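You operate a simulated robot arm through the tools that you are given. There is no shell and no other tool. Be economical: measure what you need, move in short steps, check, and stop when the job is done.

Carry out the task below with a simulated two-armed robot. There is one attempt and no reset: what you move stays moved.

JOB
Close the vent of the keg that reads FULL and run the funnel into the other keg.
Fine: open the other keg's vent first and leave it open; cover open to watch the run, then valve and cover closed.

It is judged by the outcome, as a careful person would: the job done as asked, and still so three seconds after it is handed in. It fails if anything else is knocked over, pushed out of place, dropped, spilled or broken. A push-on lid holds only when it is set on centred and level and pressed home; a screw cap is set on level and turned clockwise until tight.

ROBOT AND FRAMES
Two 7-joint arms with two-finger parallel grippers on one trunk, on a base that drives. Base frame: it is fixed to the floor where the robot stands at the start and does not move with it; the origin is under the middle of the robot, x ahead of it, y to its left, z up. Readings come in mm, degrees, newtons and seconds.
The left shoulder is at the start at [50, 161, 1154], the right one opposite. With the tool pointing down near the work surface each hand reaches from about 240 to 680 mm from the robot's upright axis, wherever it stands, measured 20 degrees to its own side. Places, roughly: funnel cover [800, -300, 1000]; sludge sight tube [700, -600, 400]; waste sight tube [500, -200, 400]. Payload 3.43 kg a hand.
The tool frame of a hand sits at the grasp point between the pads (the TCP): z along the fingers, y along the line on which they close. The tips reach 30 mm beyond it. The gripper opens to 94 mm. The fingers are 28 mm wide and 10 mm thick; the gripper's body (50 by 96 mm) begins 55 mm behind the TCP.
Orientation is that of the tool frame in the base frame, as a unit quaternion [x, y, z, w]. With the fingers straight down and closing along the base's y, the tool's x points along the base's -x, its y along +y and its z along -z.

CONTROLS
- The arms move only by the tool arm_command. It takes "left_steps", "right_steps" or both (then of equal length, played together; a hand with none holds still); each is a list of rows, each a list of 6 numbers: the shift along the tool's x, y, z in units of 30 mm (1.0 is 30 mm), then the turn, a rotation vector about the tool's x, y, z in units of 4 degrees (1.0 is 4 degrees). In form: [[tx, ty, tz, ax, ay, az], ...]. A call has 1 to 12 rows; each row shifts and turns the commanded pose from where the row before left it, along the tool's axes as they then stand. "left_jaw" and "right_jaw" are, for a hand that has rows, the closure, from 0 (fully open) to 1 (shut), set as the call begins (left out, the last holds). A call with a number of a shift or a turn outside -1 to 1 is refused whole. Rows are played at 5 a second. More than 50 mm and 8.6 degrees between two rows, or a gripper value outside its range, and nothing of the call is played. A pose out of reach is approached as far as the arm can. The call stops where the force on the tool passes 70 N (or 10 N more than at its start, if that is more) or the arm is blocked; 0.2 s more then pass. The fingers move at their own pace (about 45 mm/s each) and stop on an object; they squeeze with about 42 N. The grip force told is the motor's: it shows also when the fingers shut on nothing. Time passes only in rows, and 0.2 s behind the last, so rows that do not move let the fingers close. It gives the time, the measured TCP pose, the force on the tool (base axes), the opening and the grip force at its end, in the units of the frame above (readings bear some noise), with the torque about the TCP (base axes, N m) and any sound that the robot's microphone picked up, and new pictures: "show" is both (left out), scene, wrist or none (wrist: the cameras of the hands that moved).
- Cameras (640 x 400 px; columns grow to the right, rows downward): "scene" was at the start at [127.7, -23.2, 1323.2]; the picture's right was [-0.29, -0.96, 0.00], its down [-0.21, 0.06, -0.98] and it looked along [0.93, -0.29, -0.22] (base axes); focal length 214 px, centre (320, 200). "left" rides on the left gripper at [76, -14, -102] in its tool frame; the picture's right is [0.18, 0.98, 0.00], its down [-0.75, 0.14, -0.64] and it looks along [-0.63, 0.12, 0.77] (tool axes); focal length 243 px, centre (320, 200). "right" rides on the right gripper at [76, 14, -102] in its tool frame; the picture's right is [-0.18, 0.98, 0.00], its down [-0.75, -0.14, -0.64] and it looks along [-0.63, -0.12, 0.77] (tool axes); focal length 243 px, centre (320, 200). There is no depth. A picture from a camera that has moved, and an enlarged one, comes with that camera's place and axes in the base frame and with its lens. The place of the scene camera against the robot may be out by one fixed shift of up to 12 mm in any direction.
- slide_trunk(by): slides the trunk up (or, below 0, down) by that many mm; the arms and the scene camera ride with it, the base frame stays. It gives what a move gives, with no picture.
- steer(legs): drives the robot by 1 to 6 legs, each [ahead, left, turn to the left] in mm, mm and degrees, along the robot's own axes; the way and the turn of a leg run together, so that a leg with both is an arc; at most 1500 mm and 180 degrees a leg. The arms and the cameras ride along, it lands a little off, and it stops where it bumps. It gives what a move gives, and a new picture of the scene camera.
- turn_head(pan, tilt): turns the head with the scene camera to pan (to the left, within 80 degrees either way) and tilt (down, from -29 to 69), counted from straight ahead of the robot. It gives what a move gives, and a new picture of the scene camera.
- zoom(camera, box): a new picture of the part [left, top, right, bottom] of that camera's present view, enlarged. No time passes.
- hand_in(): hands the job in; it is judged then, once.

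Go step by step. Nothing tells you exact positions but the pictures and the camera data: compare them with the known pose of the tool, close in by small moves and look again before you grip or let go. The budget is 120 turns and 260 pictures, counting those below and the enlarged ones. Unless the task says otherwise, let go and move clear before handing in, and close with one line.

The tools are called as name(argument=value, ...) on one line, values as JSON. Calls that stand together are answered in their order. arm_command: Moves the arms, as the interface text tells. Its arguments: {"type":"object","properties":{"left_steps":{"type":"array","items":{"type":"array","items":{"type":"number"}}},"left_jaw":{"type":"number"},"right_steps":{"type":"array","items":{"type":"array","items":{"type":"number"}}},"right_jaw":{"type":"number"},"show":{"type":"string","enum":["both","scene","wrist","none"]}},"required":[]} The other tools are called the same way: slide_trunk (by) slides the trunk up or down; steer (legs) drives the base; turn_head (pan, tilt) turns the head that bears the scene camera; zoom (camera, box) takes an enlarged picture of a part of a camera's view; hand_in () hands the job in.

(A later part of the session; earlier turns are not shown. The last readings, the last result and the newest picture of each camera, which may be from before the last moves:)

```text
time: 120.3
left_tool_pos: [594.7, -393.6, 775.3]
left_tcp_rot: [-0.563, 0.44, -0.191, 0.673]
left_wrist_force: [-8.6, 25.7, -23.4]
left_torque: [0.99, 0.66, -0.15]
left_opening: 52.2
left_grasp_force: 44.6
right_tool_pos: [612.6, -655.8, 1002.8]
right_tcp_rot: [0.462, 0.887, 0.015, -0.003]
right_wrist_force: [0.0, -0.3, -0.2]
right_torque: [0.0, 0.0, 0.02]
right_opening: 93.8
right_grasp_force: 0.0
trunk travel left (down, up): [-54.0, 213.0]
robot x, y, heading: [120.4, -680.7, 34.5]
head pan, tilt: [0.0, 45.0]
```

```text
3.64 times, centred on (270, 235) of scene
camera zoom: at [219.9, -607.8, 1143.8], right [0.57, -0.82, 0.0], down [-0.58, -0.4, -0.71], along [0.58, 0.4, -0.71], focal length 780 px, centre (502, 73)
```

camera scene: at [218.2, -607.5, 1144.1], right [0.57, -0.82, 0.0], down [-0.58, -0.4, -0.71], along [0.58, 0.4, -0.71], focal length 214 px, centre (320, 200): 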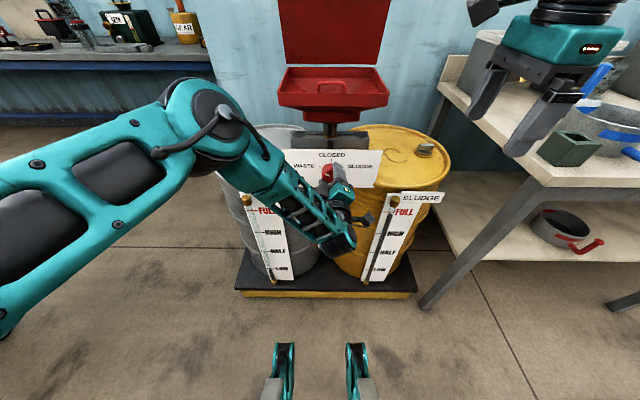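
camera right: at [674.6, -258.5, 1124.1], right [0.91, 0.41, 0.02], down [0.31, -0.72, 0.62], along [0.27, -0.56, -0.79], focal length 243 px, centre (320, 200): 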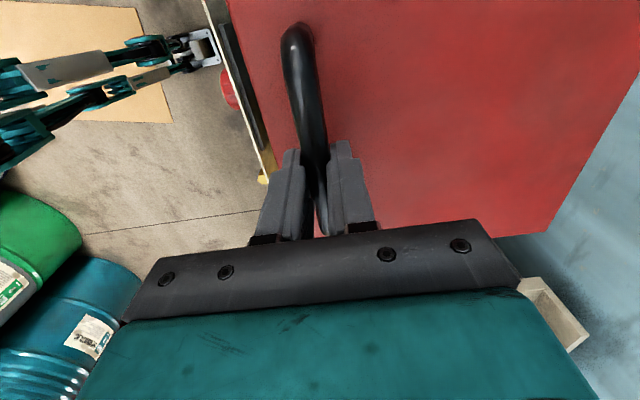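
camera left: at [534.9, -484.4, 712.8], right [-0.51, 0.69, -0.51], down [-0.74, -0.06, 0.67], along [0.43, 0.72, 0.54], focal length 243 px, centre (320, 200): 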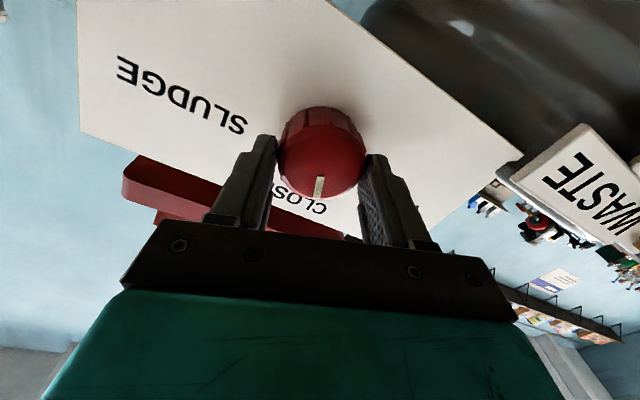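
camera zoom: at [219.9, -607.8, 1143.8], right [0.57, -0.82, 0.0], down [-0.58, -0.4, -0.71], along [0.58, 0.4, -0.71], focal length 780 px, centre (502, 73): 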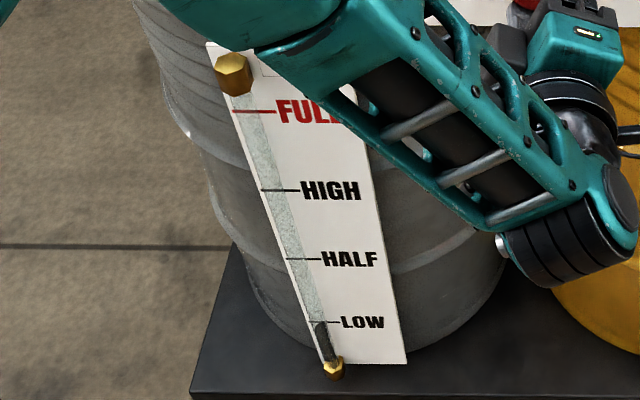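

The knob has reached its stop at WASTE (torque ~1.2 N·m). I wait, watching the funnel and the sight tube.

arm_command(left_steps=[[0, 0, 0, 0, 0, 0], [0, 0, 0, 0, 0, 0], [0, 0, 0, 0, 0, 0], [0, 0, 0, 0, 0, 0], [0, 0, 0, 0, 0, 0], [0, 0, 0, 0, 0, 0], [0, 0, 0, 0, 0, 0], [0, 0, 0, 0, 0, 0], [0, 0, 0, 0, 0, 0], [0, 0, 0, 0, 0, 0], [0, 0, 0, 0, 0, 0], [0, 0, 0, 0, 0, 0]], show="none")

zoom(camera="scene", box=[235, 180, 305, 290])

zoom(camera="scene", box=[270, 50, 400, 140])

```text
time: 122.9
left_tool_pos: [594.8, -393.6, 775.6]
left_tcp_rot: [-0.563, 0.439, -0.192, 0.674]
left_wrist_force: [-6.0, 23.0, -29.2]
left_torque: [0.71, 0.33, -0.03]
left_opening: 51.9
left_grasp_force: 45.1
right_tool_pos: [612.8, -653.8, 1002.5]
right_tcp_rot: [0.463, 0.886, 0.015, -0.003]
right_wrist_force: [0.5, 0.6, 0.3]
right_torque: [-0.02, 0.0, -0.01]
right_opening: 94.1
right_grasp_force: 0.0
trunk travel left (down, up): [-54.0, 213.0]
robot x, y, heading: [121.9, -682.4, 34.7]
head pan, tilt: [0.0, 45.0]
```

```text
3.64 times, centred on (270, 235) of scene
camera zoom: at [220.2, -607.5, 1143.9], right [0.57, -0.82, 0.0], down [-0.58, -0.4, -0.7], along [0.58, 0.4, -0.71], focal length 780 px, centre (502, 73)
```

zoom: 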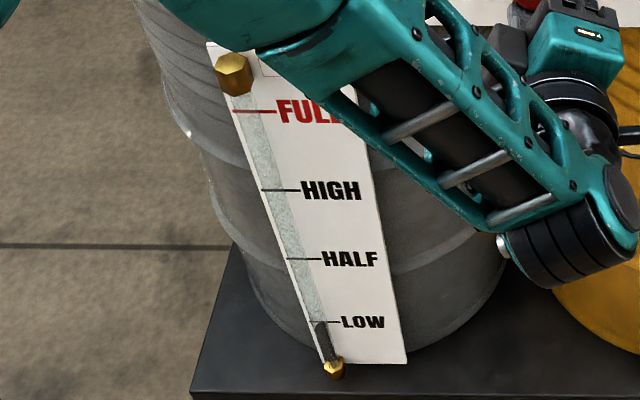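

```text
4.44 times, centred on (335, 95) of scene
camera zoom: at [220.2, -607.5, 1143.9], right [0.57, -0.82, 0.0], down [-0.58, -0.4, -0.7], along [0.58, 0.4, -0.71], focal length 953 px, centre (253, 667)
```

zoom: 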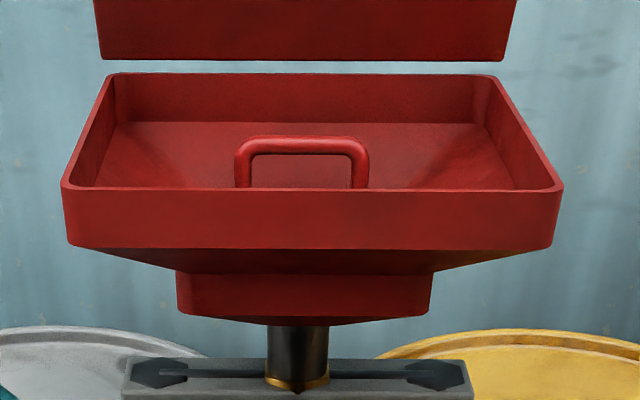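

No visible change yet in the tube. I release the knob, back off and raise the camera to see inside the funnel.

arm_command(left_steps=[[0, 0, 0, 0, 0, 0], [0, 0, 0, 0, 0, 0], [0, 0, 0, 0, 0, 0], [0, 0, -0.5, 0, 0, 0], [0, 0, -1, 0, 0, 0], [0, 0, -1, 0, 0, 0], [0, 0, -0.5, 0, 0, 0]], left_jaw=0, show="none")

slide_trunk(by=190)

turn_head(pan=0, tilt=45)

zoom(camera="scene", box=[260, 120, 400, 220])

zoom(camera="scene", box=[230, 210, 310, 320])

```text
time: 124.5
left_tool_pos: [523.6, -451.9, 780.6]
left_tcp_rot: [-0.557, 0.44, -0.2, 0.676]
left_wrist_force: [0.4, 0.4, 0.3]
left_torque: [0.02, 0.0, -0.02]
left_opening: 93.7
left_grasp_force: 0.0
right_tool_pos: [612.1, -656.3, 1003.9]
right_tcp_rot: [0.463, 0.886, 0.017, -0.003]
right_wrist_force: [0.6, 0.4, -0.6]
right_torque: [-0.05, 0.0, -0.01]
right_opening: 94.0
right_grasp_force: 0.2
trunk travel left (down, up): [-54.0, 213.0]
robot x, y, heading: [120.9, -686.1, 34.6]
head pan, tilt: [0.0, 45.0]
```

```text
time: 126.6
left_tool_pos: [524.4, -450.9, 970.9]
left_tcp_rot: [-0.557, 0.439, -0.198, 0.676]
left_wrist_force: [0.4, -0.1, 0.1]
left_torque: [0.0, 0.03, -0.01]
left_opening: 94.1
left_grasp_force: 0.0
right_tool_pos: [612.2, -657.9, 1193.1]
right_tcp_rot: [0.463, 0.886, 0.017, -0.003]
right_wrist_force: [0.4, -0.1, 0.2]
right_torque: [-0.01, -0.04, -0.02]
right_opening: 94.1
right_grasp_force: 0.1
trunk travel left (down, up): [-244.0, 23.0]
robot x, y, heading: [122.2, -686.5, 34.8]
head pan, tilt: [0.0, 45.0]
```

```text
time: 127.2
left_tool_pos: [524.0, -452.3, 970.4]
left_tcp_rot: [-0.557, 0.439, -0.198, 0.676]
left_wrist_force: [-0.4, 0.8, 0.1]
left_torque: [0.0, 0.05, 0.01]
left_opening: 94.1
left_grasp_force: 0.0
right_tool_pos: [611.3, -657.4, 1194.8]
right_tcp_rot: [0.462, 0.887, 0.016, -0.003]
right_wrist_force: [-0.1, -0.3, 0.0]
right_torque: [0.0, 0.01, 0.01]
right_opening: 94.1
right_grasp_force: 0.0
trunk travel left (down, up): [-244.0, 23.0]
robot x, y, heading: [120.8, -685.6, 34.5]
head pan, tilt: [0.0, 45.0]
camera scene: at [218.7, -610.2, 1334.3], right [0.57, -0.82, 0.0], down [-0.58, -0.4, -0.71], along [0.58, 0.4, -0.71], focal length 214 px, centre (320, 200)
```

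scene: 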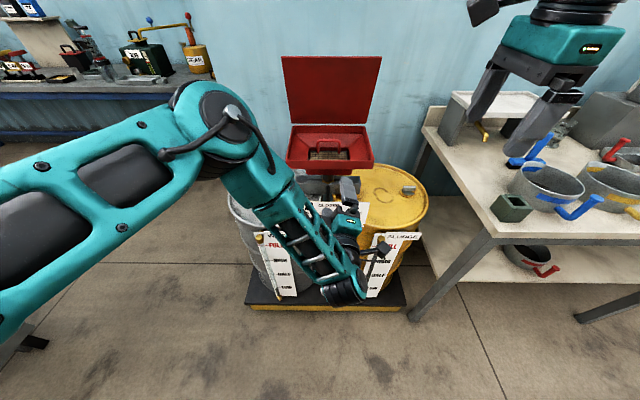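

```text
4.00 times, centred on (330, 170) of scene
camera zoom: at [218.7, -610.2, 1334.3], right [0.57, -0.82, 0.0], down [-0.58, -0.4, -0.71], along [0.58, 0.4, -0.71], focal length 858 px, centre (280, 320)
```

zoom: 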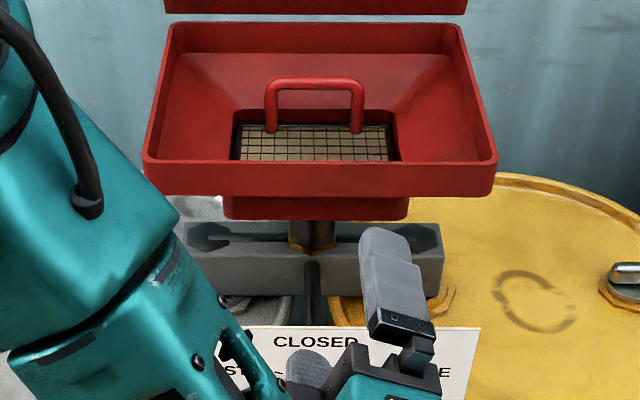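

```text
3.64 times, centred on (270, 265) of scene
camera zoom: at [218.7, -610.2, 1334.3], right [0.57, -0.82, 0.0], down [-0.58, -0.4, -0.71], along [0.58, 0.4, -0.71], focal length 780 px, centre (502, -36)
```

zoom: 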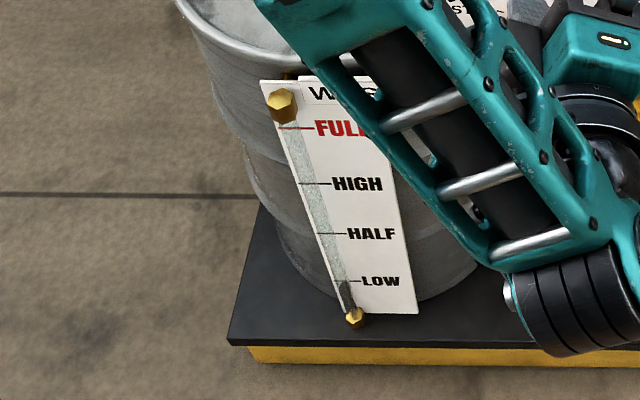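

The dark liquid over the strainer has gone down; the grid is now visible. I wait a few more seconds and compare.

arm_command(left_steps=[[0, 0, 0, 0, 0, 0], [0, 0, 0, 0, 0, 0], [0, 0, 0, 0, 0, 0], [0, 0, 0, 0, 0, 0], [0, 0, 0, 0, 0, 0], [0, 0, 0, 0, 0, 0], [0, 0, 0, 0, 0, 0], [0, 0, 0, 0, 0, 0], [0, 0, 0, 0, 0, 0], [0, 0, 0, 0, 0, 0], [0, 0, 0, 0, 0, 0], [0, 0, 0, 0, 0, 0]], show="none")

arm_command(left_steps=[[0, 0, 0, 0, 0, 0], [0, 0, 0, 0, 0, 0], [0, 0, 0, 0, 0, 0], [0, 0, 0, 0, 0, 0], [0, 0, 0, 0, 0, 0], [0, 0, 0, 0, 0, 0], [0, 0, 0, 0, 0, 0], [0, 0, 0, 0, 0, 0], [0, 0, 0, 0, 0, 0], [0, 0, 0, 0, 0, 0], [0, 0, 0, 0, 0, 0], [0, 0, 0, 0, 0, 0]], show="none")

zoom(camera="scene", box=[290, 130, 370, 180])

zoom(camera="scene", box=[250, 230, 320, 300])

```text
time: 129.8
left_tool_pos: [524.3, -451.3, 970.8]
left_tcp_rot: [-0.557, 0.439, -0.199, 0.676]
left_wrist_force: [-0.3, 0.6, -0.9]
left_torque: [-0.01, 0.01, 0.02]
left_opening: 93.9
left_grasp_force: 0.1
right_tool_pos: [611.7, -657.0, 1193.8]
right_tcp_rot: [0.462, 0.886, 0.017, -0.003]
right_wrist_force: [-0.2, 0.8, 0.2]
right_torque: [-0.01, 0.01, 0.04]
right_opening: 93.9
right_grasp_force: 0.0
trunk travel left (down, up): [-244.0, 23.0]
robot x, y, heading: [120.2, -685.8, 34.4]
head pan, tilt: [0.0, 45.0]
```

```text
time: 132.4
left_tool_pos: [524.7, -452.2, 969.4]
left_tcp_rot: [-0.557, 0.439, -0.199, 0.676]
left_wrist_force: [1.8, 0.0, 0.0]
left_torque: [-0.01, 0.0, 0.02]
left_opening: 93.9
left_grasp_force: 0.1
right_tool_pos: [611.8, -657.0, 1194.3]
right_tcp_rot: [0.463, 0.886, 0.016, -0.003]
right_wrist_force: [-0.4, -0.8, 0.5]
right_torque: [-0.01, 0.01, 0.0]
right_opening: 93.9
right_grasp_force: 0.0
trunk travel left (down, up): [-244.0, 23.0]
robot x, y, heading: [121.5, -682.6, 34.6]
head pan, tilt: [0.0, 45.0]
```

```text
8.00 times, centred on (330, 155) of scene
camera zoom: at [218.7, -610.2, 1334.3], right [0.57, -0.82, 0.0], down [-0.58, -0.4, -0.71], along [0.58, 0.4, -0.71], focal length 1716 px, centre (240, 560)
```

zoom: 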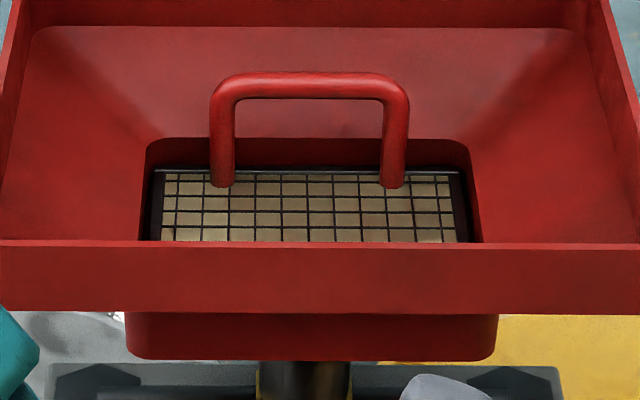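

```text
5.71 times, centred on (285, 265) of scene
camera zoom: at [218.7, -610.2, 1334.3], right [0.57, -0.82, 0.0], down [-0.58, -0.4, -0.71], along [0.58, 0.4, -0.71], focal length 1226 px, centre (520, -171)
```

zoom: 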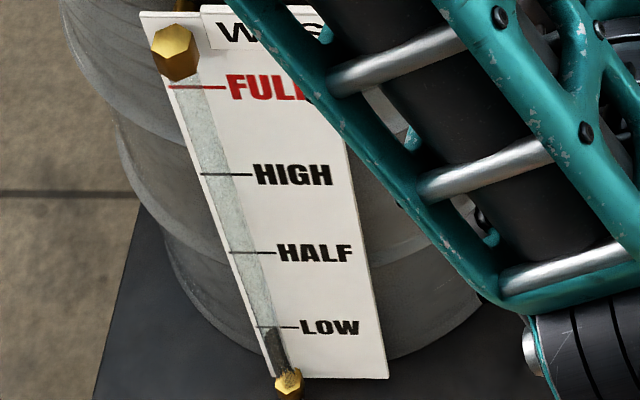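

The funnel is drained: its bare bottom shows beneath the grid, unchanged over 5 s. Now back down to the knob to close the valve.

slide_trunk(by=-190)

arm_command(left_steps=[[0, 0, 0.5, 0, 0, 0], [0, 0, 0.5, 0, 0, 0]], show="both")

zoom(camera="scene", box=[280, 140, 380, 210])

```text
time: 134.5
left_tool_pos: [523.6, -451.7, 779.9]
left_tcp_rot: [-0.557, 0.44, -0.198, 0.676]
left_wrist_force: [0.1, 0.5, -0.2]
left_torque: [0.01, -0.01, 0.01]
left_opening: 94.1
left_grasp_force: 0.1
right_tool_pos: [611.5, -657.3, 1003.6]
right_tcp_rot: [0.463, 0.886, 0.016, -0.003]
right_wrist_force: [-1.2, -0.2, 0.3]
right_torque: [0.01, -0.05, 0.01]
right_opening: 93.9
right_grasp_force: 0.2
trunk travel left (down, up): [-54.0, 213.0]
robot x, y, heading: [120.4, -683.1, 34.5]
head pan, tilt: [0.0, 45.0]
```

```text
time: 135.1
left_tool_pos: [548.9, -435.0, 780.0]
left_tcp_rot: [-0.557, 0.439, -0.198, 0.677]
left_wrist_force: [0.2, 0.1, -0.3]
left_torque: [-0.01, -0.04, 0.02]
left_opening: 94.2
left_grasp_force: 0.0
right_tool_pos: [611.8, -657.6, 1004.3]
right_tcp_rot: [0.462, 0.887, 0.016, -0.003]
right_wrist_force: [0.5, 0.6, 0.1]
right_torque: [0.0, -0.01, 0.0]
right_opening: 94.4
right_grasp_force: 0.1
trunk travel left (down, up): [-54.0, 213.0]
robot x, y, heading: [120.9, -681.6, 34.8]
head pan, tilt: [0.0, 45.0]
camera scene: at [218.7, -610.1, 1144.3], right [0.57, -0.82, 0.0], down [-0.58, -0.4, -0.71], along [0.58, 0.4, -0.71], focal length 214 px, centre (320, 200)
camera left: at [508.2, -556.1, 764.9], right [-0.12, 0.16, -0.98], down [-0.96, 0.24, 0.15], along [0.26, 0.96, 0.12], focal length 243 px, centre (320, 200)
```

scene: 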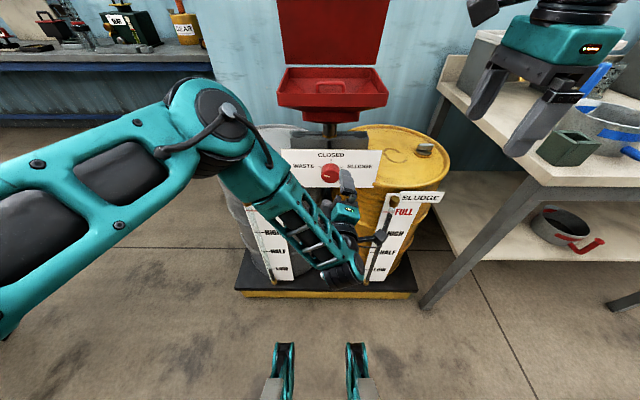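
left: 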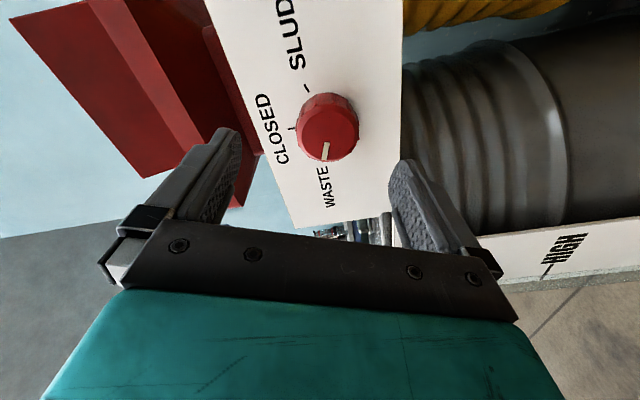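

```text
5.71 times, centred on (330, 175) of scene
camera zoom: at [218.7, -610.1, 1144.3], right [0.57, -0.82, 0.0], down [-0.58, -0.4, -0.71], along [0.58, 0.4, -0.71], focal length 1226 px, centre (263, 343)
```

zoom: 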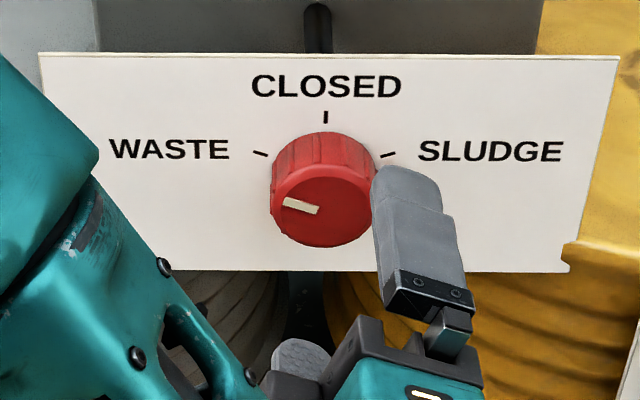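

arm_command(left_steps=[[-0.12, 0.12, 0.6, 0, 0, 0], [-0.13, 0.13, 0.6, 0, 0, 0], [0, 0, 0.6, 0, 0, 0]], show="both")

zoom(camera="scene", box=[280, 140, 380, 210])

```text
time: 135.9
left_tool_pos: [589.2, -399.0, 779.8]
left_tcp_rot: [-0.56, 0.439, -0.196, 0.675]
left_wrist_force: [0.4, -0.9, 0.2]
left_torque: [0.03, -0.01, 0.01]
left_opening: 93.9
left_grasp_force: 0.1
left hand out of reach, approached as far as the arm can: row 3
right_tool_pos: [612.4, -657.2, 1004.7]
right_tcp_rot: [0.463, 0.886, 0.016, -0.003]
right_wrist_force: [0.3, 0.8, -0.1]
right_torque: [0.01, -0.01, 0.02]
right_opening: 93.9
right_grasp_force: 0.0
trunk travel left (down, up): [-54.0, 213.0]
robot x, y, heading: [120.4, -683.8, 34.4]
head pan, tilt: [0.0, 45.0]
camera scene: at [218.7, -610.2, 1144.3], right [0.57, -0.82, 0.0], down [-0.58, -0.4, -0.71], along [0.58, 0.4, -0.71], focal length 214 px, centre (320, 200)
camera left: at [548.6, -520.0, 765.5], right [-0.12, 0.15, -0.98], down [-0.96, 0.24, 0.16], along [0.26, 0.96, 0.12], focal length 243 px, centre (320, 200)
```

scene: 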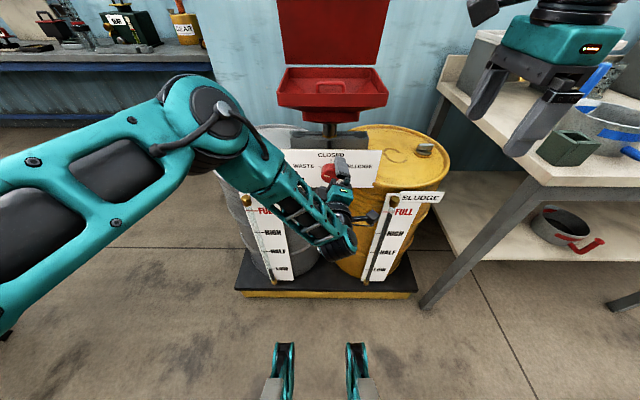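
left: 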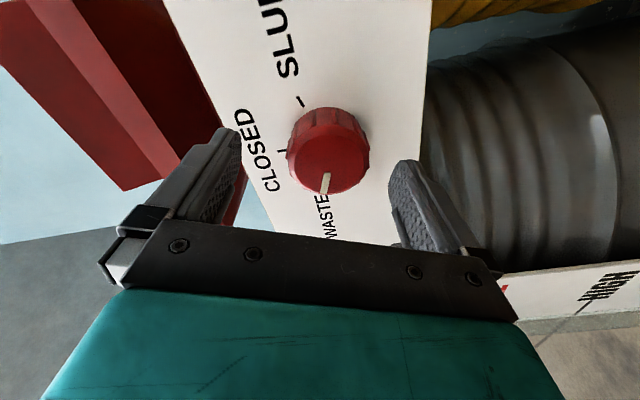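

```text
5.71 times, centred on (330, 175) of scene
camera zoom: at [218.7, -610.2, 1144.3], right [0.57, -0.82, 0.0], down [-0.58, -0.4, -0.71], along [0.58, 0.4, -0.71], focal length 1226 px, centre (263, 343)
```

zoom: 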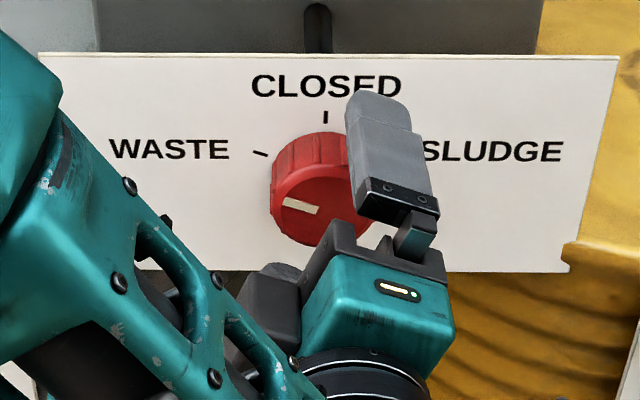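

arm_command(left_steps=[[0, 0, 0.25, 0, 0, 0], [0, 0, 0, 0, 0, 0], [0, 0, 0, 0, 0, 0], [0, 0, 0, 0, 0, 0], [0, 0, 0, 0, 0, 0]], left_jaw=1, show="none")

arm_command(left_steps=[[0, 0, 0, 0, 0, 1], [0, 0, 0, 0, 0, 1], [0, 0, 0, 0, 0, 1], [0, 0, 0, 0, 0, 1], [0, 0, 0, 0, 0, 1], [0, 0, 0, 0, 0, 1]], show="none")

zoom(camera="scene", box=[280, 140, 380, 210])

```text
time: 137.1
left_tool_pos: [593.1, -393.5, 775.0]
left_tcp_rot: [-0.564, 0.441, -0.193, 0.67]
left_wrist_force: [-6.3, 13.5, -35.3]
left_torque: [0.11, -0.2, -0.72]
left_opening: 52.3
left_grasp_force: 44.6
right_tool_pos: [612.3, -654.9, 1003.0]
right_tcp_rot: [0.462, 0.887, 0.015, -0.004]
right_wrist_force: [-0.3, -0.4, -0.3]
right_torque: [0.02, 0.01, -0.01]
right_opening: 94.2
right_grasp_force: 0.0
trunk travel left (down, up): [-54.0, 213.0]
robot x, y, heading: [121.0, -682.4, 34.4]
head pan, tilt: [0.0, 45.0]
```

```text
time: 138.5
left_tool_pos: [592.6, -393.3, 776.4]
left_tcp_rot: [-0.46, 0.549, -0.048, 0.697]
left_wrist_force: [-2.9, 14.0, -34.1]
left_torque: [0.3, -0.4, 0.36]
left_opening: 52.1
left_grasp_force: 45.2
right_tool_pos: [613.3, -655.6, 1002.3]
right_tcp_rot: [0.463, 0.886, 0.015, -0.004]
right_wrist_force: [0.7, 0.9, 1.0]
right_torque: [0.02, -0.02, -0.01]
right_opening: 93.9
right_grasp_force: 0.1
trunk travel left (down, up): [-54.0, 213.0]
robot x, y, heading: [123.8, -682.0, 34.7]
head pan, tilt: [0.0, 45.0]
```

```text
5.71 times, centred on (330, 175) of scene
camera zoom: at [220.7, -607.9, 1143.9], right [0.57, -0.82, 0.0], down [-0.58, -0.4, -0.7], along [0.58, 0.4, -0.71], focal length 1226 px, centre (263, 343)
```

zoom: 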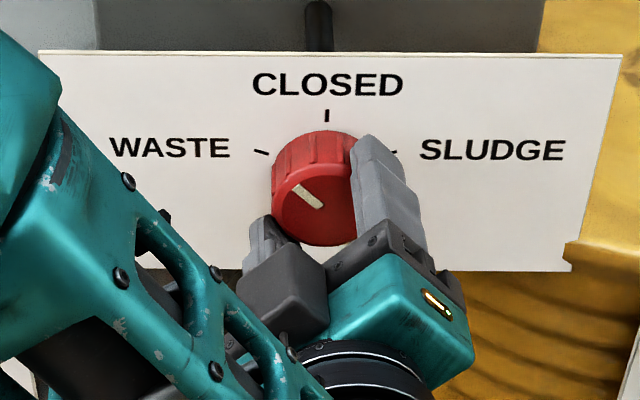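

arm_command(left_steps=[[0, 0, 0, 0, 0, 1], [0, 0, 0, 0, 0, 1], [0, 0, 0, 0, 0, 1], [0, 0, 0, 0, 0, 1], [0, 0, 0, 0, 0, 1], [0, 0, 0, 0, 0, 1], [0, 0, 0, 0, 0, 1], [0, 0, 0, 0, 0, 1]], show="none")

zoom(camera="scene", box=[280, 140, 380, 210])

```text
time: 140.3
left_tool_pos: [593.7, -394.3, 777.6]
left_tcp_rot: [-0.29, 0.654, 0.145, 0.684]
left_wrist_force: [-7.6, 15.8, -31.7]
left_torque: [0.06, -0.1, -0.03]
left_opening: 51.9
left_grasp_force: 45.5
right_tool_pos: [612.9, -654.5, 1002.4]
right_tcp_rot: [0.463, 0.886, 0.016, -0.004]
right_wrist_force: [-0.4, -0.3, 0.4]
right_torque: [-0.02, 0.0, 0.0]
right_opening: 94.0
right_grasp_force: 0.0
trunk travel left (down, up): [-54.0, 213.0]
robot x, y, heading: [123.7, -683.9, 34.5]
head pan, tilt: [0.0, 45.0]
```

```text
5.71 times, centred on (330, 175) of scene
camera zoom: at [220.2, -607.9, 1143.9], right [0.57, -0.82, 0.0], down [-0.58, -0.4, -0.7], along [0.58, 0.4, -0.71], focal length 1226 px, centre (263, 343)
```

zoom: 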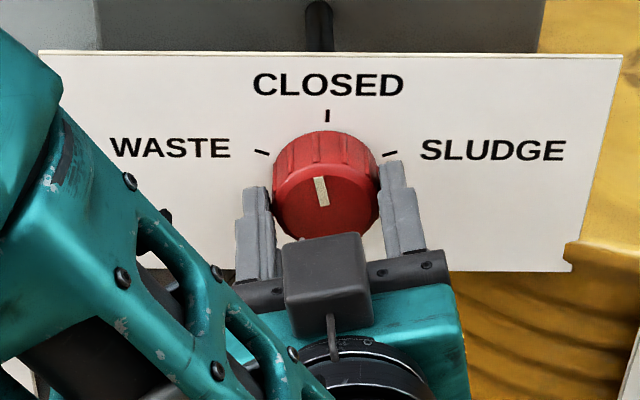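

arm_command(left_steps=[[0, 0, 0, 0, 0, 1], [0, 0, 0, 0, 0, 1]], show="none")

zoom(camera="scene", box=[300, 150, 360, 190])

```text
time: 140.9
left_tool_pos: [593.5, -394.2, 776.3]
left_tcp_rot: [-0.245, 0.672, 0.194, 0.672]
left_wrist_force: [-7.1, 16.6, -29.9]
left_torque: [-0.05, 0.1, -0.1]
left_opening: 51.9
left_grasp_force: 44.2
right_tool_pos: [612.9, -654.8, 1003.4]
right_tcp_rot: [0.462, 0.887, 0.015, -0.004]
right_wrist_force: [-0.3, -0.2, 0.0]
right_torque: [0.02, 0.0, -0.04]
right_opening: 94.0
right_grasp_force: 0.0
trunk travel left (down, up): [-54.0, 213.0]
robot x, y, heading: [120.8, -681.2, 34.5]
head pan, tilt: [0.0, 45.0]
```

```text
10.00 times, centred on (330, 170) of scene
camera zoom: at [220.3, -607.8, 1143.9], right [0.57, -0.82, 0.0], down [-0.58, -0.4, -0.7], along [0.58, 0.4, -0.71], focal length 2145 px, centre (220, 500)
```

zoom: 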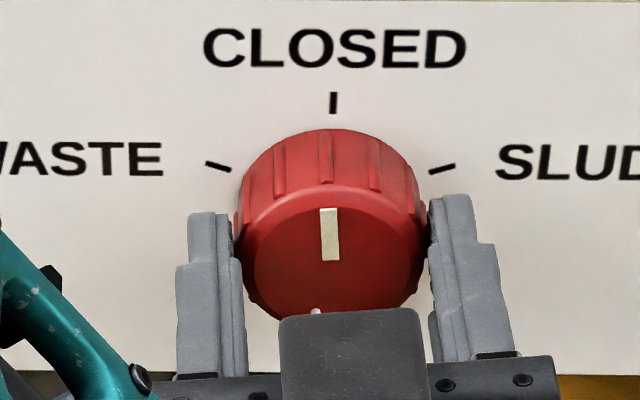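

arm_command(left_steps=[[0, 0, 0, 0, 0, 0.75], [0, 0, 0, 0, 0, 0]], show="none")

arm_command(left_steps=[[0, 0, 0, 0, 0, 0], [0, 0, 0, 0, 0, 0], [0, 0, 0, 0, 0, 0], [0, 0, -0.5, 0, 0, 0], [0, 0, -1, 0, 0, 0], [0, 0, -1, 0, 0, 0]], left_jaw=0, show="none")

zoom(camera="scene", box=[300, 150, 360, 190])

```text
time: 141.5
left_tool_pos: [593.2, -394.5, 777.0]
left_tcp_rot: [-0.226, 0.678, 0.21, 0.667]
left_wrist_force: [-5.7, 14.6, -28.2]
left_torque: [-0.03, 0.16, -0.18]
left_opening: 51.8
left_grasp_force: 44.9
right_tool_pos: [612.1, -654.3, 1002.5]
right_tcp_rot: [0.463, 0.886, 0.016, -0.004]
right_wrist_force: [0.3, -0.3, 0.1]
right_torque: [0.02, 0.04, -0.01]
right_opening: 94.2
right_grasp_force: 0.1
trunk travel left (down, up): [-54.0, 213.0]
robot x, y, heading: [114.8, -684.5, 34.6]
head pan, tilt: [0.0, 45.0]
```

```text
time: 142.9
left_tool_pos: [531.7, -438.6, 779.9]
left_tcp_rot: [-0.222, 0.673, 0.208, 0.674]
left_wrist_force: [0.0, -0.5, 0.2]
left_torque: [0.01, 0.0, -0.02]
left_opening: 93.9
left_grasp_force: 0.1
right_tool_pos: [613.1, -657.9, 1004.8]
right_tcp_rot: [0.462, 0.886, 0.017, -0.003]
right_wrist_force: [0.6, 0.6, -0.4]
right_torque: [0.01, 0.01, 0.03]
right_opening: 93.7
right_grasp_force: 0.1
trunk travel left (down, up): [-54.0, 213.0]
robot x, y, heading: [120.0, -681.3, 34.5]
head pan, tilt: [0.0, 45.0]
```

```text
10.00 times, centred on (330, 170) of scene
camera zoom: at [218.7, -610.2, 1144.4], right [0.57, -0.82, 0.0], down [-0.58, -0.4, -0.71], along [0.58, 0.4, -0.71], focal length 2145 px, centre (220, 500)
```

zoom: 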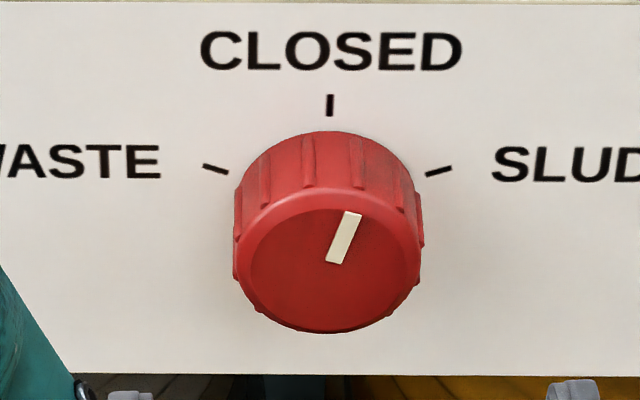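

Letting go dragged the knob ~15° past CLOSED because of the side load. I regrip, lower so the load is nil, and correct.

arm_command(left_steps=[[0.1, 0, 0.8, 0, 0, 0], [0.1, 0, 0.8, 0, 0, 0], [0.1, 0, 0.75, 0, 0, 0]], show="none")

arm_command(left_steps=[[0, 0, 0, 0, 0, 0], [0, 0, 0, 0, 0, 0], [0, 0, 0, 0, 0, 0], [0, 0, 0, 0, 0, 0]], left_jaw=1, show="none")

zoom(camera="scene", box=[300, 150, 360, 190])

```text
time: 143.7
left_tool_pos: [590.6, -403.2, 778.4]
left_tcp_rot: [-0.224, 0.675, 0.209, 0.672]
left_wrist_force: [-0.5, 0.1, -0.4]
left_torque: [0.0, 0.01, 0.04]
left_opening: 93.9
left_grasp_force: 0.1
left hand out of reach, approached as far as the arm can: row 3
right_tool_pos: [611.1, -657.1, 1003.8]
right_tcp_rot: [0.463, 0.886, 0.016, -0.003]
right_wrist_force: [0.0, -0.2, 0.5]
right_torque: [-0.03, -0.01, 0.0]
right_opening: 94.1
right_grasp_force: 0.2
trunk travel left (down, up): [-54.0, 213.0]
robot x, y, heading: [122.3, -684.3, 34.8]
head pan, tilt: [0.0, 45.0]
```

```text
time: 144.7
left_tool_pos: [588.6, -397.2, 777.1]
left_tcp_rot: [-0.228, 0.673, 0.213, 0.67]
left_wrist_force: [-22.3, 17.6, -2.7]
left_torque: [0.26, -0.33, 0.51]
left_opening: 51.8
left_grasp_force: 41.6
right_tool_pos: [610.2, -655.7, 1003.2]
right_tcp_rot: [0.461, 0.887, 0.017, -0.002]
right_wrist_force: [0.6, 0.3, -0.1]
right_torque: [0.01, 0.01, 0.01]
right_opening: 93.8
right_grasp_force: 0.2
trunk travel left (down, up): [-54.0, 213.0]
robot x, y, heading: [116.7, -683.8, 34.7]
head pan, tilt: [0.0, 45.0]
```

```text
10.00 times, centred on (330, 170) of scene
camera zoom: at [217.1, -608.6, 1144.3], right [0.57, -0.82, 0.0], down [-0.58, -0.4, -0.71], along [0.58, 0.4, -0.71], focal length 2145 px, centre (220, 500)
```

zoom: 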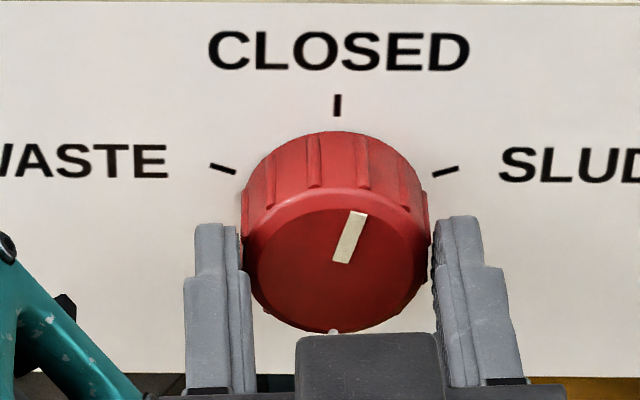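

arm_command(left_steps=[[0, 0, 0, 0, 0, -1], [0, 0, 0, 0, 0, -1], [0, 0, 0, 0, 0, -1], [0, 0, 0, 0, 0, -0.7], [0, 0, 0, 0, 0, 0]], show="none")

zoom(camera="scene", box=[300, 150, 360, 190])

```text
time: 145.9
left_tool_pos: [587.6, -397.5, 777.3]
left_tcp_rot: [-0.314, 0.639, 0.124, 0.691]
left_wrist_force: [-33.6, 20.0, -5.8]
left_torque: [-0.17, 0.32, 0.48]
left_opening: 51.7
left_grasp_force: 44.9
right_tool_pos: [610.6, -655.6, 1005.2]
right_tcp_rot: [0.463, 0.886, 0.017, -0.002]
right_wrist_force: [-0.8, 0.1, 0.2]
right_torque: [-0.02, -0.02, 0.02]
right_opening: 94.3
right_grasp_force: 0.0
trunk travel left (down, up): [-54.0, 213.0]
robot x, y, heading: [117.6, -683.9, 34.6]
head pan, tilt: [0.0, 45.0]
```

```text
10.00 times, centred on (330, 170) of scene
camera zoom: at [216.8, -608.5, 1144.3], right [0.57, -0.82, 0.0], down [-0.58, -0.4, -0.71], along [0.58, 0.4, -0.71], focal length 2145 px, centre (220, 500)
```

zoom: 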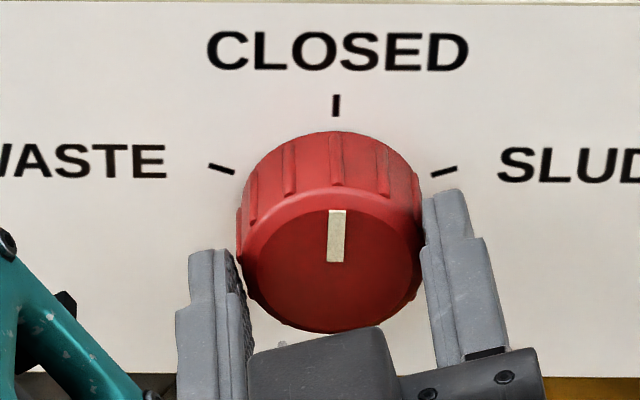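

Mark is back at CLOSED. I null the side load before letting go.

arm_command(left_steps=[[-0.04, 0.14, 0, 0, 0, 0], [0, 0, 0, 0, 0, 0]], show="none")

zoom(camera="scene", box=[300, 150, 360, 190])

```text
time: 146.5
left_tool_pos: [587.5, -397.7, 777.1]
left_tcp_rot: [-0.313, 0.641, 0.124, 0.69]
left_wrist_force: [-19.6, 16.0, -13.6]
left_torque: [0.29, -0.39, 0.78]
left_opening: 51.7
left_grasp_force: 44.9
right_tool_pos: [611.2, -655.4, 1004.0]
right_tcp_rot: [0.463, 0.886, 0.015, -0.003]
right_wrist_force: [-0.5, -0.4, -0.4]
right_torque: [0.0, -0.03, 0.03]
right_opening: 94.0
right_grasp_force: 0.0
trunk travel left (down, up): [-54.0, 213.0]
robot x, y, heading: [122.4, -684.4, 34.7]
head pan, tilt: [0.0, 45.0]
```

```text
10.00 times, centred on (330, 170) of scene
camera zoom: at [218.3, -608.7, 1144.2], right [0.57, -0.82, 0.0], down [-0.58, -0.4, -0.71], along [0.58, 0.4, -0.71], focal length 2145 px, centre (220, 500)
```

zoom: 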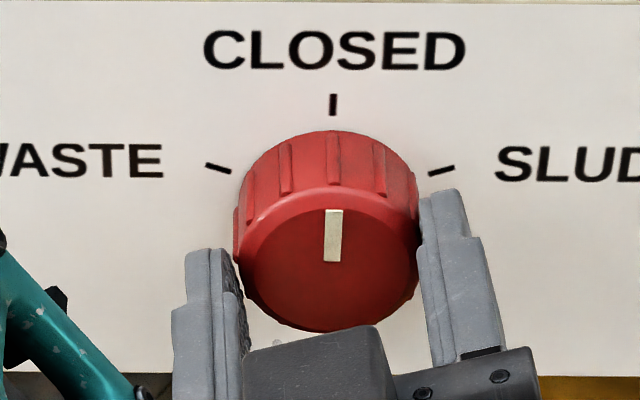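

arm_command(left_steps=[[0.07, 0.15, 0, 0, 0, 0], [0, 0, 0, 0, 0, 0]], show="none")

```text
time: 147.1
left_tool_pos: [588.4, -397.4, 776.4]
left_tcp_rot: [-0.312, 0.641, 0.123, 0.69]
left_wrist_force: [-18.7, 16.1, -14.3]
left_torque: [-0.14, 0.27, 0.15]
left_opening: 51.6
left_grasp_force: 45.6
left hand out of reach, approached as far as the arm can: row 1
right_tool_pos: [611.5, -655.5, 1004.0]
right_tcp_rot: [0.462, 0.887, 0.016, -0.003]
right_wrist_force: [1.2, 0.0, 0.3]
right_torque: [0.01, 0.02, 0.01]
right_opening: 94.2
right_grasp_force: 0.1
trunk travel left (down, up): [-54.0, 213.0]
robot x, y, heading: [117.3, -683.1, 34.5]
head pan, tilt: [0.0, 45.0]
```

slide_trunk(by=-4)

steer(legs=[[0, 5, 0]])

zoom(camera="scene", box=[300, 150, 360, 190])

```text
time: 147.6
left_tool_pos: [587.8, -396.6, 776.2]
left_tcp_rot: [-0.311, 0.638, 0.122, 0.694]
left_wrist_force: [-22.2, 14.7, -0.4]
left_torque: [0.07, 0.03, 0.65]
left_opening: 51.4
left_grasp_force: 45.3
right_tool_pos: [610.0, -655.6, 1001.2]
right_tcp_rot: [0.462, 0.887, 0.016, -0.001]
right_wrist_force: [0.0, 0.6, -1.0]
right_torque: [0.0, -0.01, -0.01]
right_opening: 94.1
right_grasp_force: 0.0
trunk travel left (down, up): [-50.0, 217.0]
robot x, y, heading: [120.4, -684.6, 34.4]
head pan, tilt: [0.0, 45.0]
```

```text
time: 148.3
left_tool_pos: [587.1, -397.0, 776.1]
left_tcp_rot: [-0.308, 0.64, 0.119, 0.694]
left_wrist_force: [0.2, 7.1, 7.2]
left_torque: [-0.21, 0.35, -0.58]
left_opening: 51.3
left_grasp_force: 45.0
right_tool_pos: [608.0, -653.1, 999.2]
right_tcp_rot: [0.463, 0.886, 0.017, -0.003]
right_wrist_force: [-0.1, -0.2, -0.5]
right_torque: [-0.04, 0.01, -0.02]
right_opening: 94.1
right_grasp_force: 0.0
trunk travel left (down, up): [-50.0, 217.0]
robot x, y, heading: [118.4, -677.6, 34.4]
head pan, tilt: [0.0, 45.0]
camera scene: at [215.8, -605.9, 1140.5], right [0.57, -0.82, 0.0], down [-0.58, -0.4, -0.71], along [0.58, 0.4, -0.71], focal length 214 px, centre (320, 200)
```

scene: 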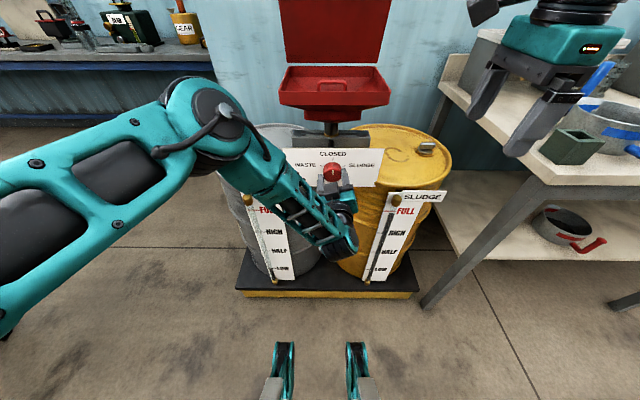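

```text
10.00 times, centred on (330, 170) of scene
camera zoom: at [215.8, -605.9, 1140.5], right [0.57, -0.82, 0.0], down [-0.58, -0.4, -0.71], along [0.58, 0.4, -0.71], focal length 2145 px, centre (220, 500)
```

zoom: 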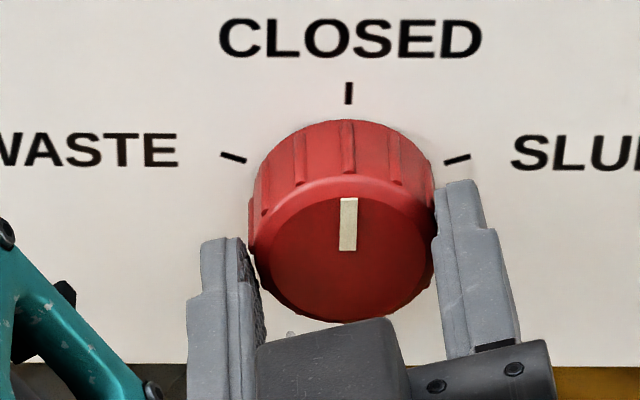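

Load is nearly nil and the mark points straight up. I release and check.

arm_command(left_steps=[[0, 0, 0, 0, 0, 0], [0, 0, 0, 0, 0, 0], [0, 0, 0, 0, 0, 0], [0, 0, 0, 0, 0, 0], [0, 0, -0.7, 0, 0, 0], [0, 0, -1, 0, 0, 0], [0, 0, -1, 0, 0, 0]], left_jaw=0, show="none")

zoom(camera="scene", box=[300, 150, 360, 190])

```text
time: 149.9
left_tool_pos: [522.2, -446.1, 777.0]
left_tcp_rot: [-0.308, 0.639, 0.119, 0.694]
left_wrist_force: [-0.3, 1.2, -0.1]
left_torque: [0.01, 0.01, 0.03]
left_opening: 93.9
left_grasp_force: 0.0
right_tool_pos: [609.1, -653.0, 1000.9]
right_tcp_rot: [0.463, 0.886, 0.017, -0.003]
right_wrist_force: [0.2, -0.3, 0.9]
right_torque: [-0.01, 0.02, 0.01]
right_opening: 93.8
right_grasp_force: 0.2
trunk travel left (down, up): [-50.0, 217.0]
robot x, y, heading: [116.7, -680.9, 34.4]
head pan, tilt: [0.0, 45.0]
```

```text
10.00 times, centred on (330, 170) of scene
camera zoom: at [216.1, -606.2, 1140.4], right [0.57, -0.82, 0.0], down [-0.58, -0.4, -0.71], along [0.58, 0.4, -0.71], focal length 2145 px, centre (220, 500)
```

zoom: 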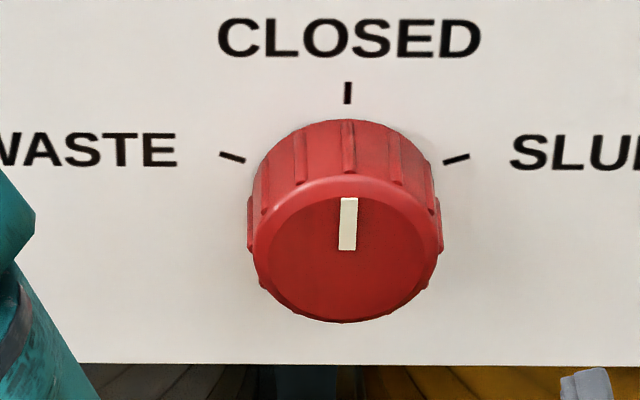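

The valve is closed. For the cover (standing ~80°, friction-held): trunk up, then the left hand, closed and pitched downward, will hook over its top edge.

slide_trunk(by=212)

arm_command(left_steps=[[-0.9, 0, -0.3, 0, 0, 0.94], [-0.9, 0, -0.3, 0, 0, 0.94], [-0.9, 0, 0, 0, 0, 0.94], [-0.9, 0, 0, 0, 0, 0.94], [-0.9, 0, 0, 0, 0, 0], [-0.9, 0, 0, 0, 0, 0], [-0.8, 0, 0, 0, 1, 0], [-0.8, 0, 0, 0, 1, 0], [-0.6, 0, 0, 0, 1, 0], [-0.5, 0, 0, 0, 1, 0], [-0.5, 0, 0, 0, 1, 0], [0, 0, 0, 0, 1, 0]], left_jaw=1, show="scene")

```text
time: 152.2
left_tool_pos: [520.8, -444.8, 988.7]
left_tcp_rot: [-0.308, 0.64, 0.119, 0.694]
left_wrist_force: [1.4, 0.0, -0.2]
left_torque: [-0.02, 0.01, 0.02]
left_opening: 94.1
left_grasp_force: 0.0
right_tool_pos: [609.2, -652.7, 1212.5]
right_tcp_rot: [0.462, 0.887, 0.016, -0.003]
right_wrist_force: [0.1, 0.4, 0.1]
right_torque: [0.05, 0.0, 0.0]
right_opening: 93.9
right_grasp_force: 0.1
trunk travel left (down, up): [-262.0, 5.0]
robot x, y, heading: [115.4, -678.6, 34.7]
head pan, tilt: [0.0, 45.0]
```

```text
time: 154.8
left_tool_pos: [505.8, -430.6, 1244.7]
left_tcp_rot: [-0.26, 0.8, 0.158, 0.517]
left_wrist_force: [0.2, 0.5, 1.0]
left_torque: [0.0, 0.0, 0.02]
left_opening: 0.0
left_grasp_force: 32.8
right_tool_pos: [609.1, -653.9, 1212.2]
right_tcp_rot: [0.462, 0.886, 0.017, -0.003]
right_wrist_force: [-0.6, -0.2, -1.3]
right_torque: [0.03, 0.01, -0.02]
right_opening: 94.0
right_grasp_force: 0.0
trunk travel left (down, up): [-262.0, 5.0]
robot x, y, heading: [116.6, -681.7, 34.4]
head pan, tilt: [0.0, 45.0]
camera scene: at [216.2, -606.0, 1352.3], right [0.57, -0.82, 0.0], down [-0.58, -0.4, -0.71], along [0.58, 0.4, -0.71], focal length 214 px, centre (320, 200)
```

scene: 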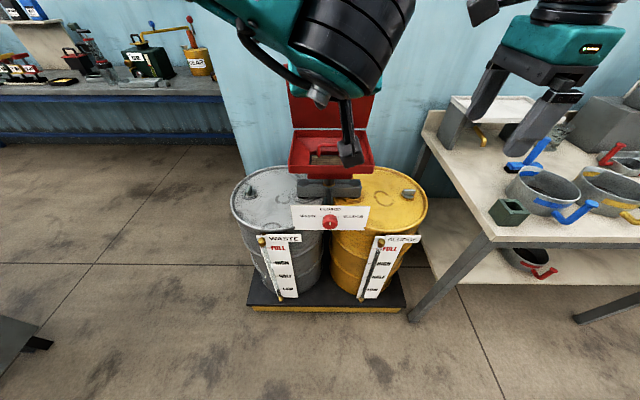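

steer(legs=[[205, 0, 0]])

turn_head(pan=5, tilt=20)

arm_command(left_steps=[[0, 0, 0, 0, 0, 0]], show="wrist")

```text
time: 156.4
left_tool_pos: [674.0, -314.6, 1244.0]
left_tcp_rot: [-0.26, 0.799, 0.158, 0.518]
left_wrist_force: [-0.4, 0.4, 0.7]
left_torque: [-0.01, 0.01, 0.01]
left_opening: 0.0
left_grasp_force: 33.0
right_tool_pos: [777.9, -536.9, 1212.3]
right_tcp_rot: [0.462, 0.887, 0.017, -0.003]
right_wrist_force: [0.1, 0.6, -0.3]
right_torque: [-0.05, 0.01, 0.0]
right_opening: 94.0
right_grasp_force: 0.0
trunk travel left (down, up): [-262.0, 5.0]
robot x, y, heading: [284.3, -564.6, 34.4]
head pan, tilt: [0.0, 45.0]
camera scene: at [384.7, -490.5, 1352.3], right [0.57, -0.82, 0.0], down [-0.58, -0.4, -0.71], along [0.58, 0.4, -0.71], focal length 214 px, centre (320, 200)
```

scene: 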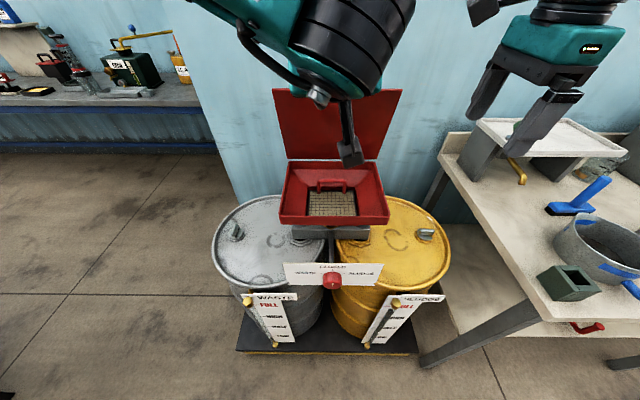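

```text
time: 157.3
left_tool_pos: [673.7, -315.3, 1243.8]
left_tcp_rot: [-0.259, 0.8, 0.157, 0.518]
left_wrist_force: [-0.1, -0.2, 0.2]
left_torque: [0.02, 0.03, -0.01]
left_opening: 0.1
left_grasp_force: 32.8
right_tool_pos: [776.4, -537.7, 1212.5]
right_tcp_rot: [0.463, 0.886, 0.017, -0.003]
right_wrist_force: [1.0, 0.7, 0.3]
right_torque: [0.0, -0.01, -0.03]
right_opening: 94.0
right_grasp_force: 0.1
trunk travel left (down, up): [-262.0, 5.0]
robot x, y, heading: [285.3, -564.6, 34.4]
head pan, tilt: [5.0, 20.0]
camera scene: at [389.0, -477.7, 1390.9], right [0.64, -0.77, 0.0], down [-0.26, -0.22, -0.94], along [0.73, 0.6, -0.34], focal length 214 px, centre (320, 200)
```

scene: 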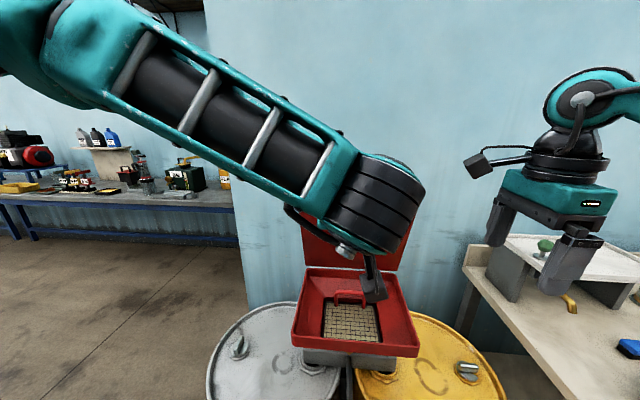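

```text
time: 157.7
left_tool_pos: [673.3, -315.2, 1243.9]
left_tcp_rot: [-0.26, 0.8, 0.158, 0.518]
left_wrist_force: [-0.4, 0.2, 0.1]
left_torque: [-0.02, -0.02, 0.0]
left_opening: 0.0
left_grasp_force: 33.3
right_tool_pos: [777.3, -538.7, 1212.1]
right_tcp_rot: [0.463, 0.886, 0.016, -0.003]
right_wrist_force: [-0.7, -1.0, -0.5]
right_torque: [0.01, -0.03, -0.02]
right_opening: 94.0
right_grasp_force: 0.1
trunk travel left (down, up): [-262.0, 5.0]
robot x, y, heading: [286.2, -563.6, 34.5]
head pan, tilt: [5.0, 20.0]
camera left: at [580.1, -399.7, 1216.7], right [-0.63, 0.75, -0.18], down [-0.31, -0.03, 0.95], along [0.71, 0.66, 0.26], focal length 243 px, centre (320, 200)
```

left: 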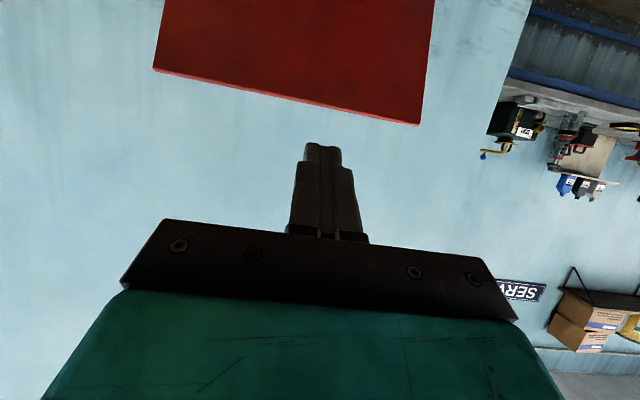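

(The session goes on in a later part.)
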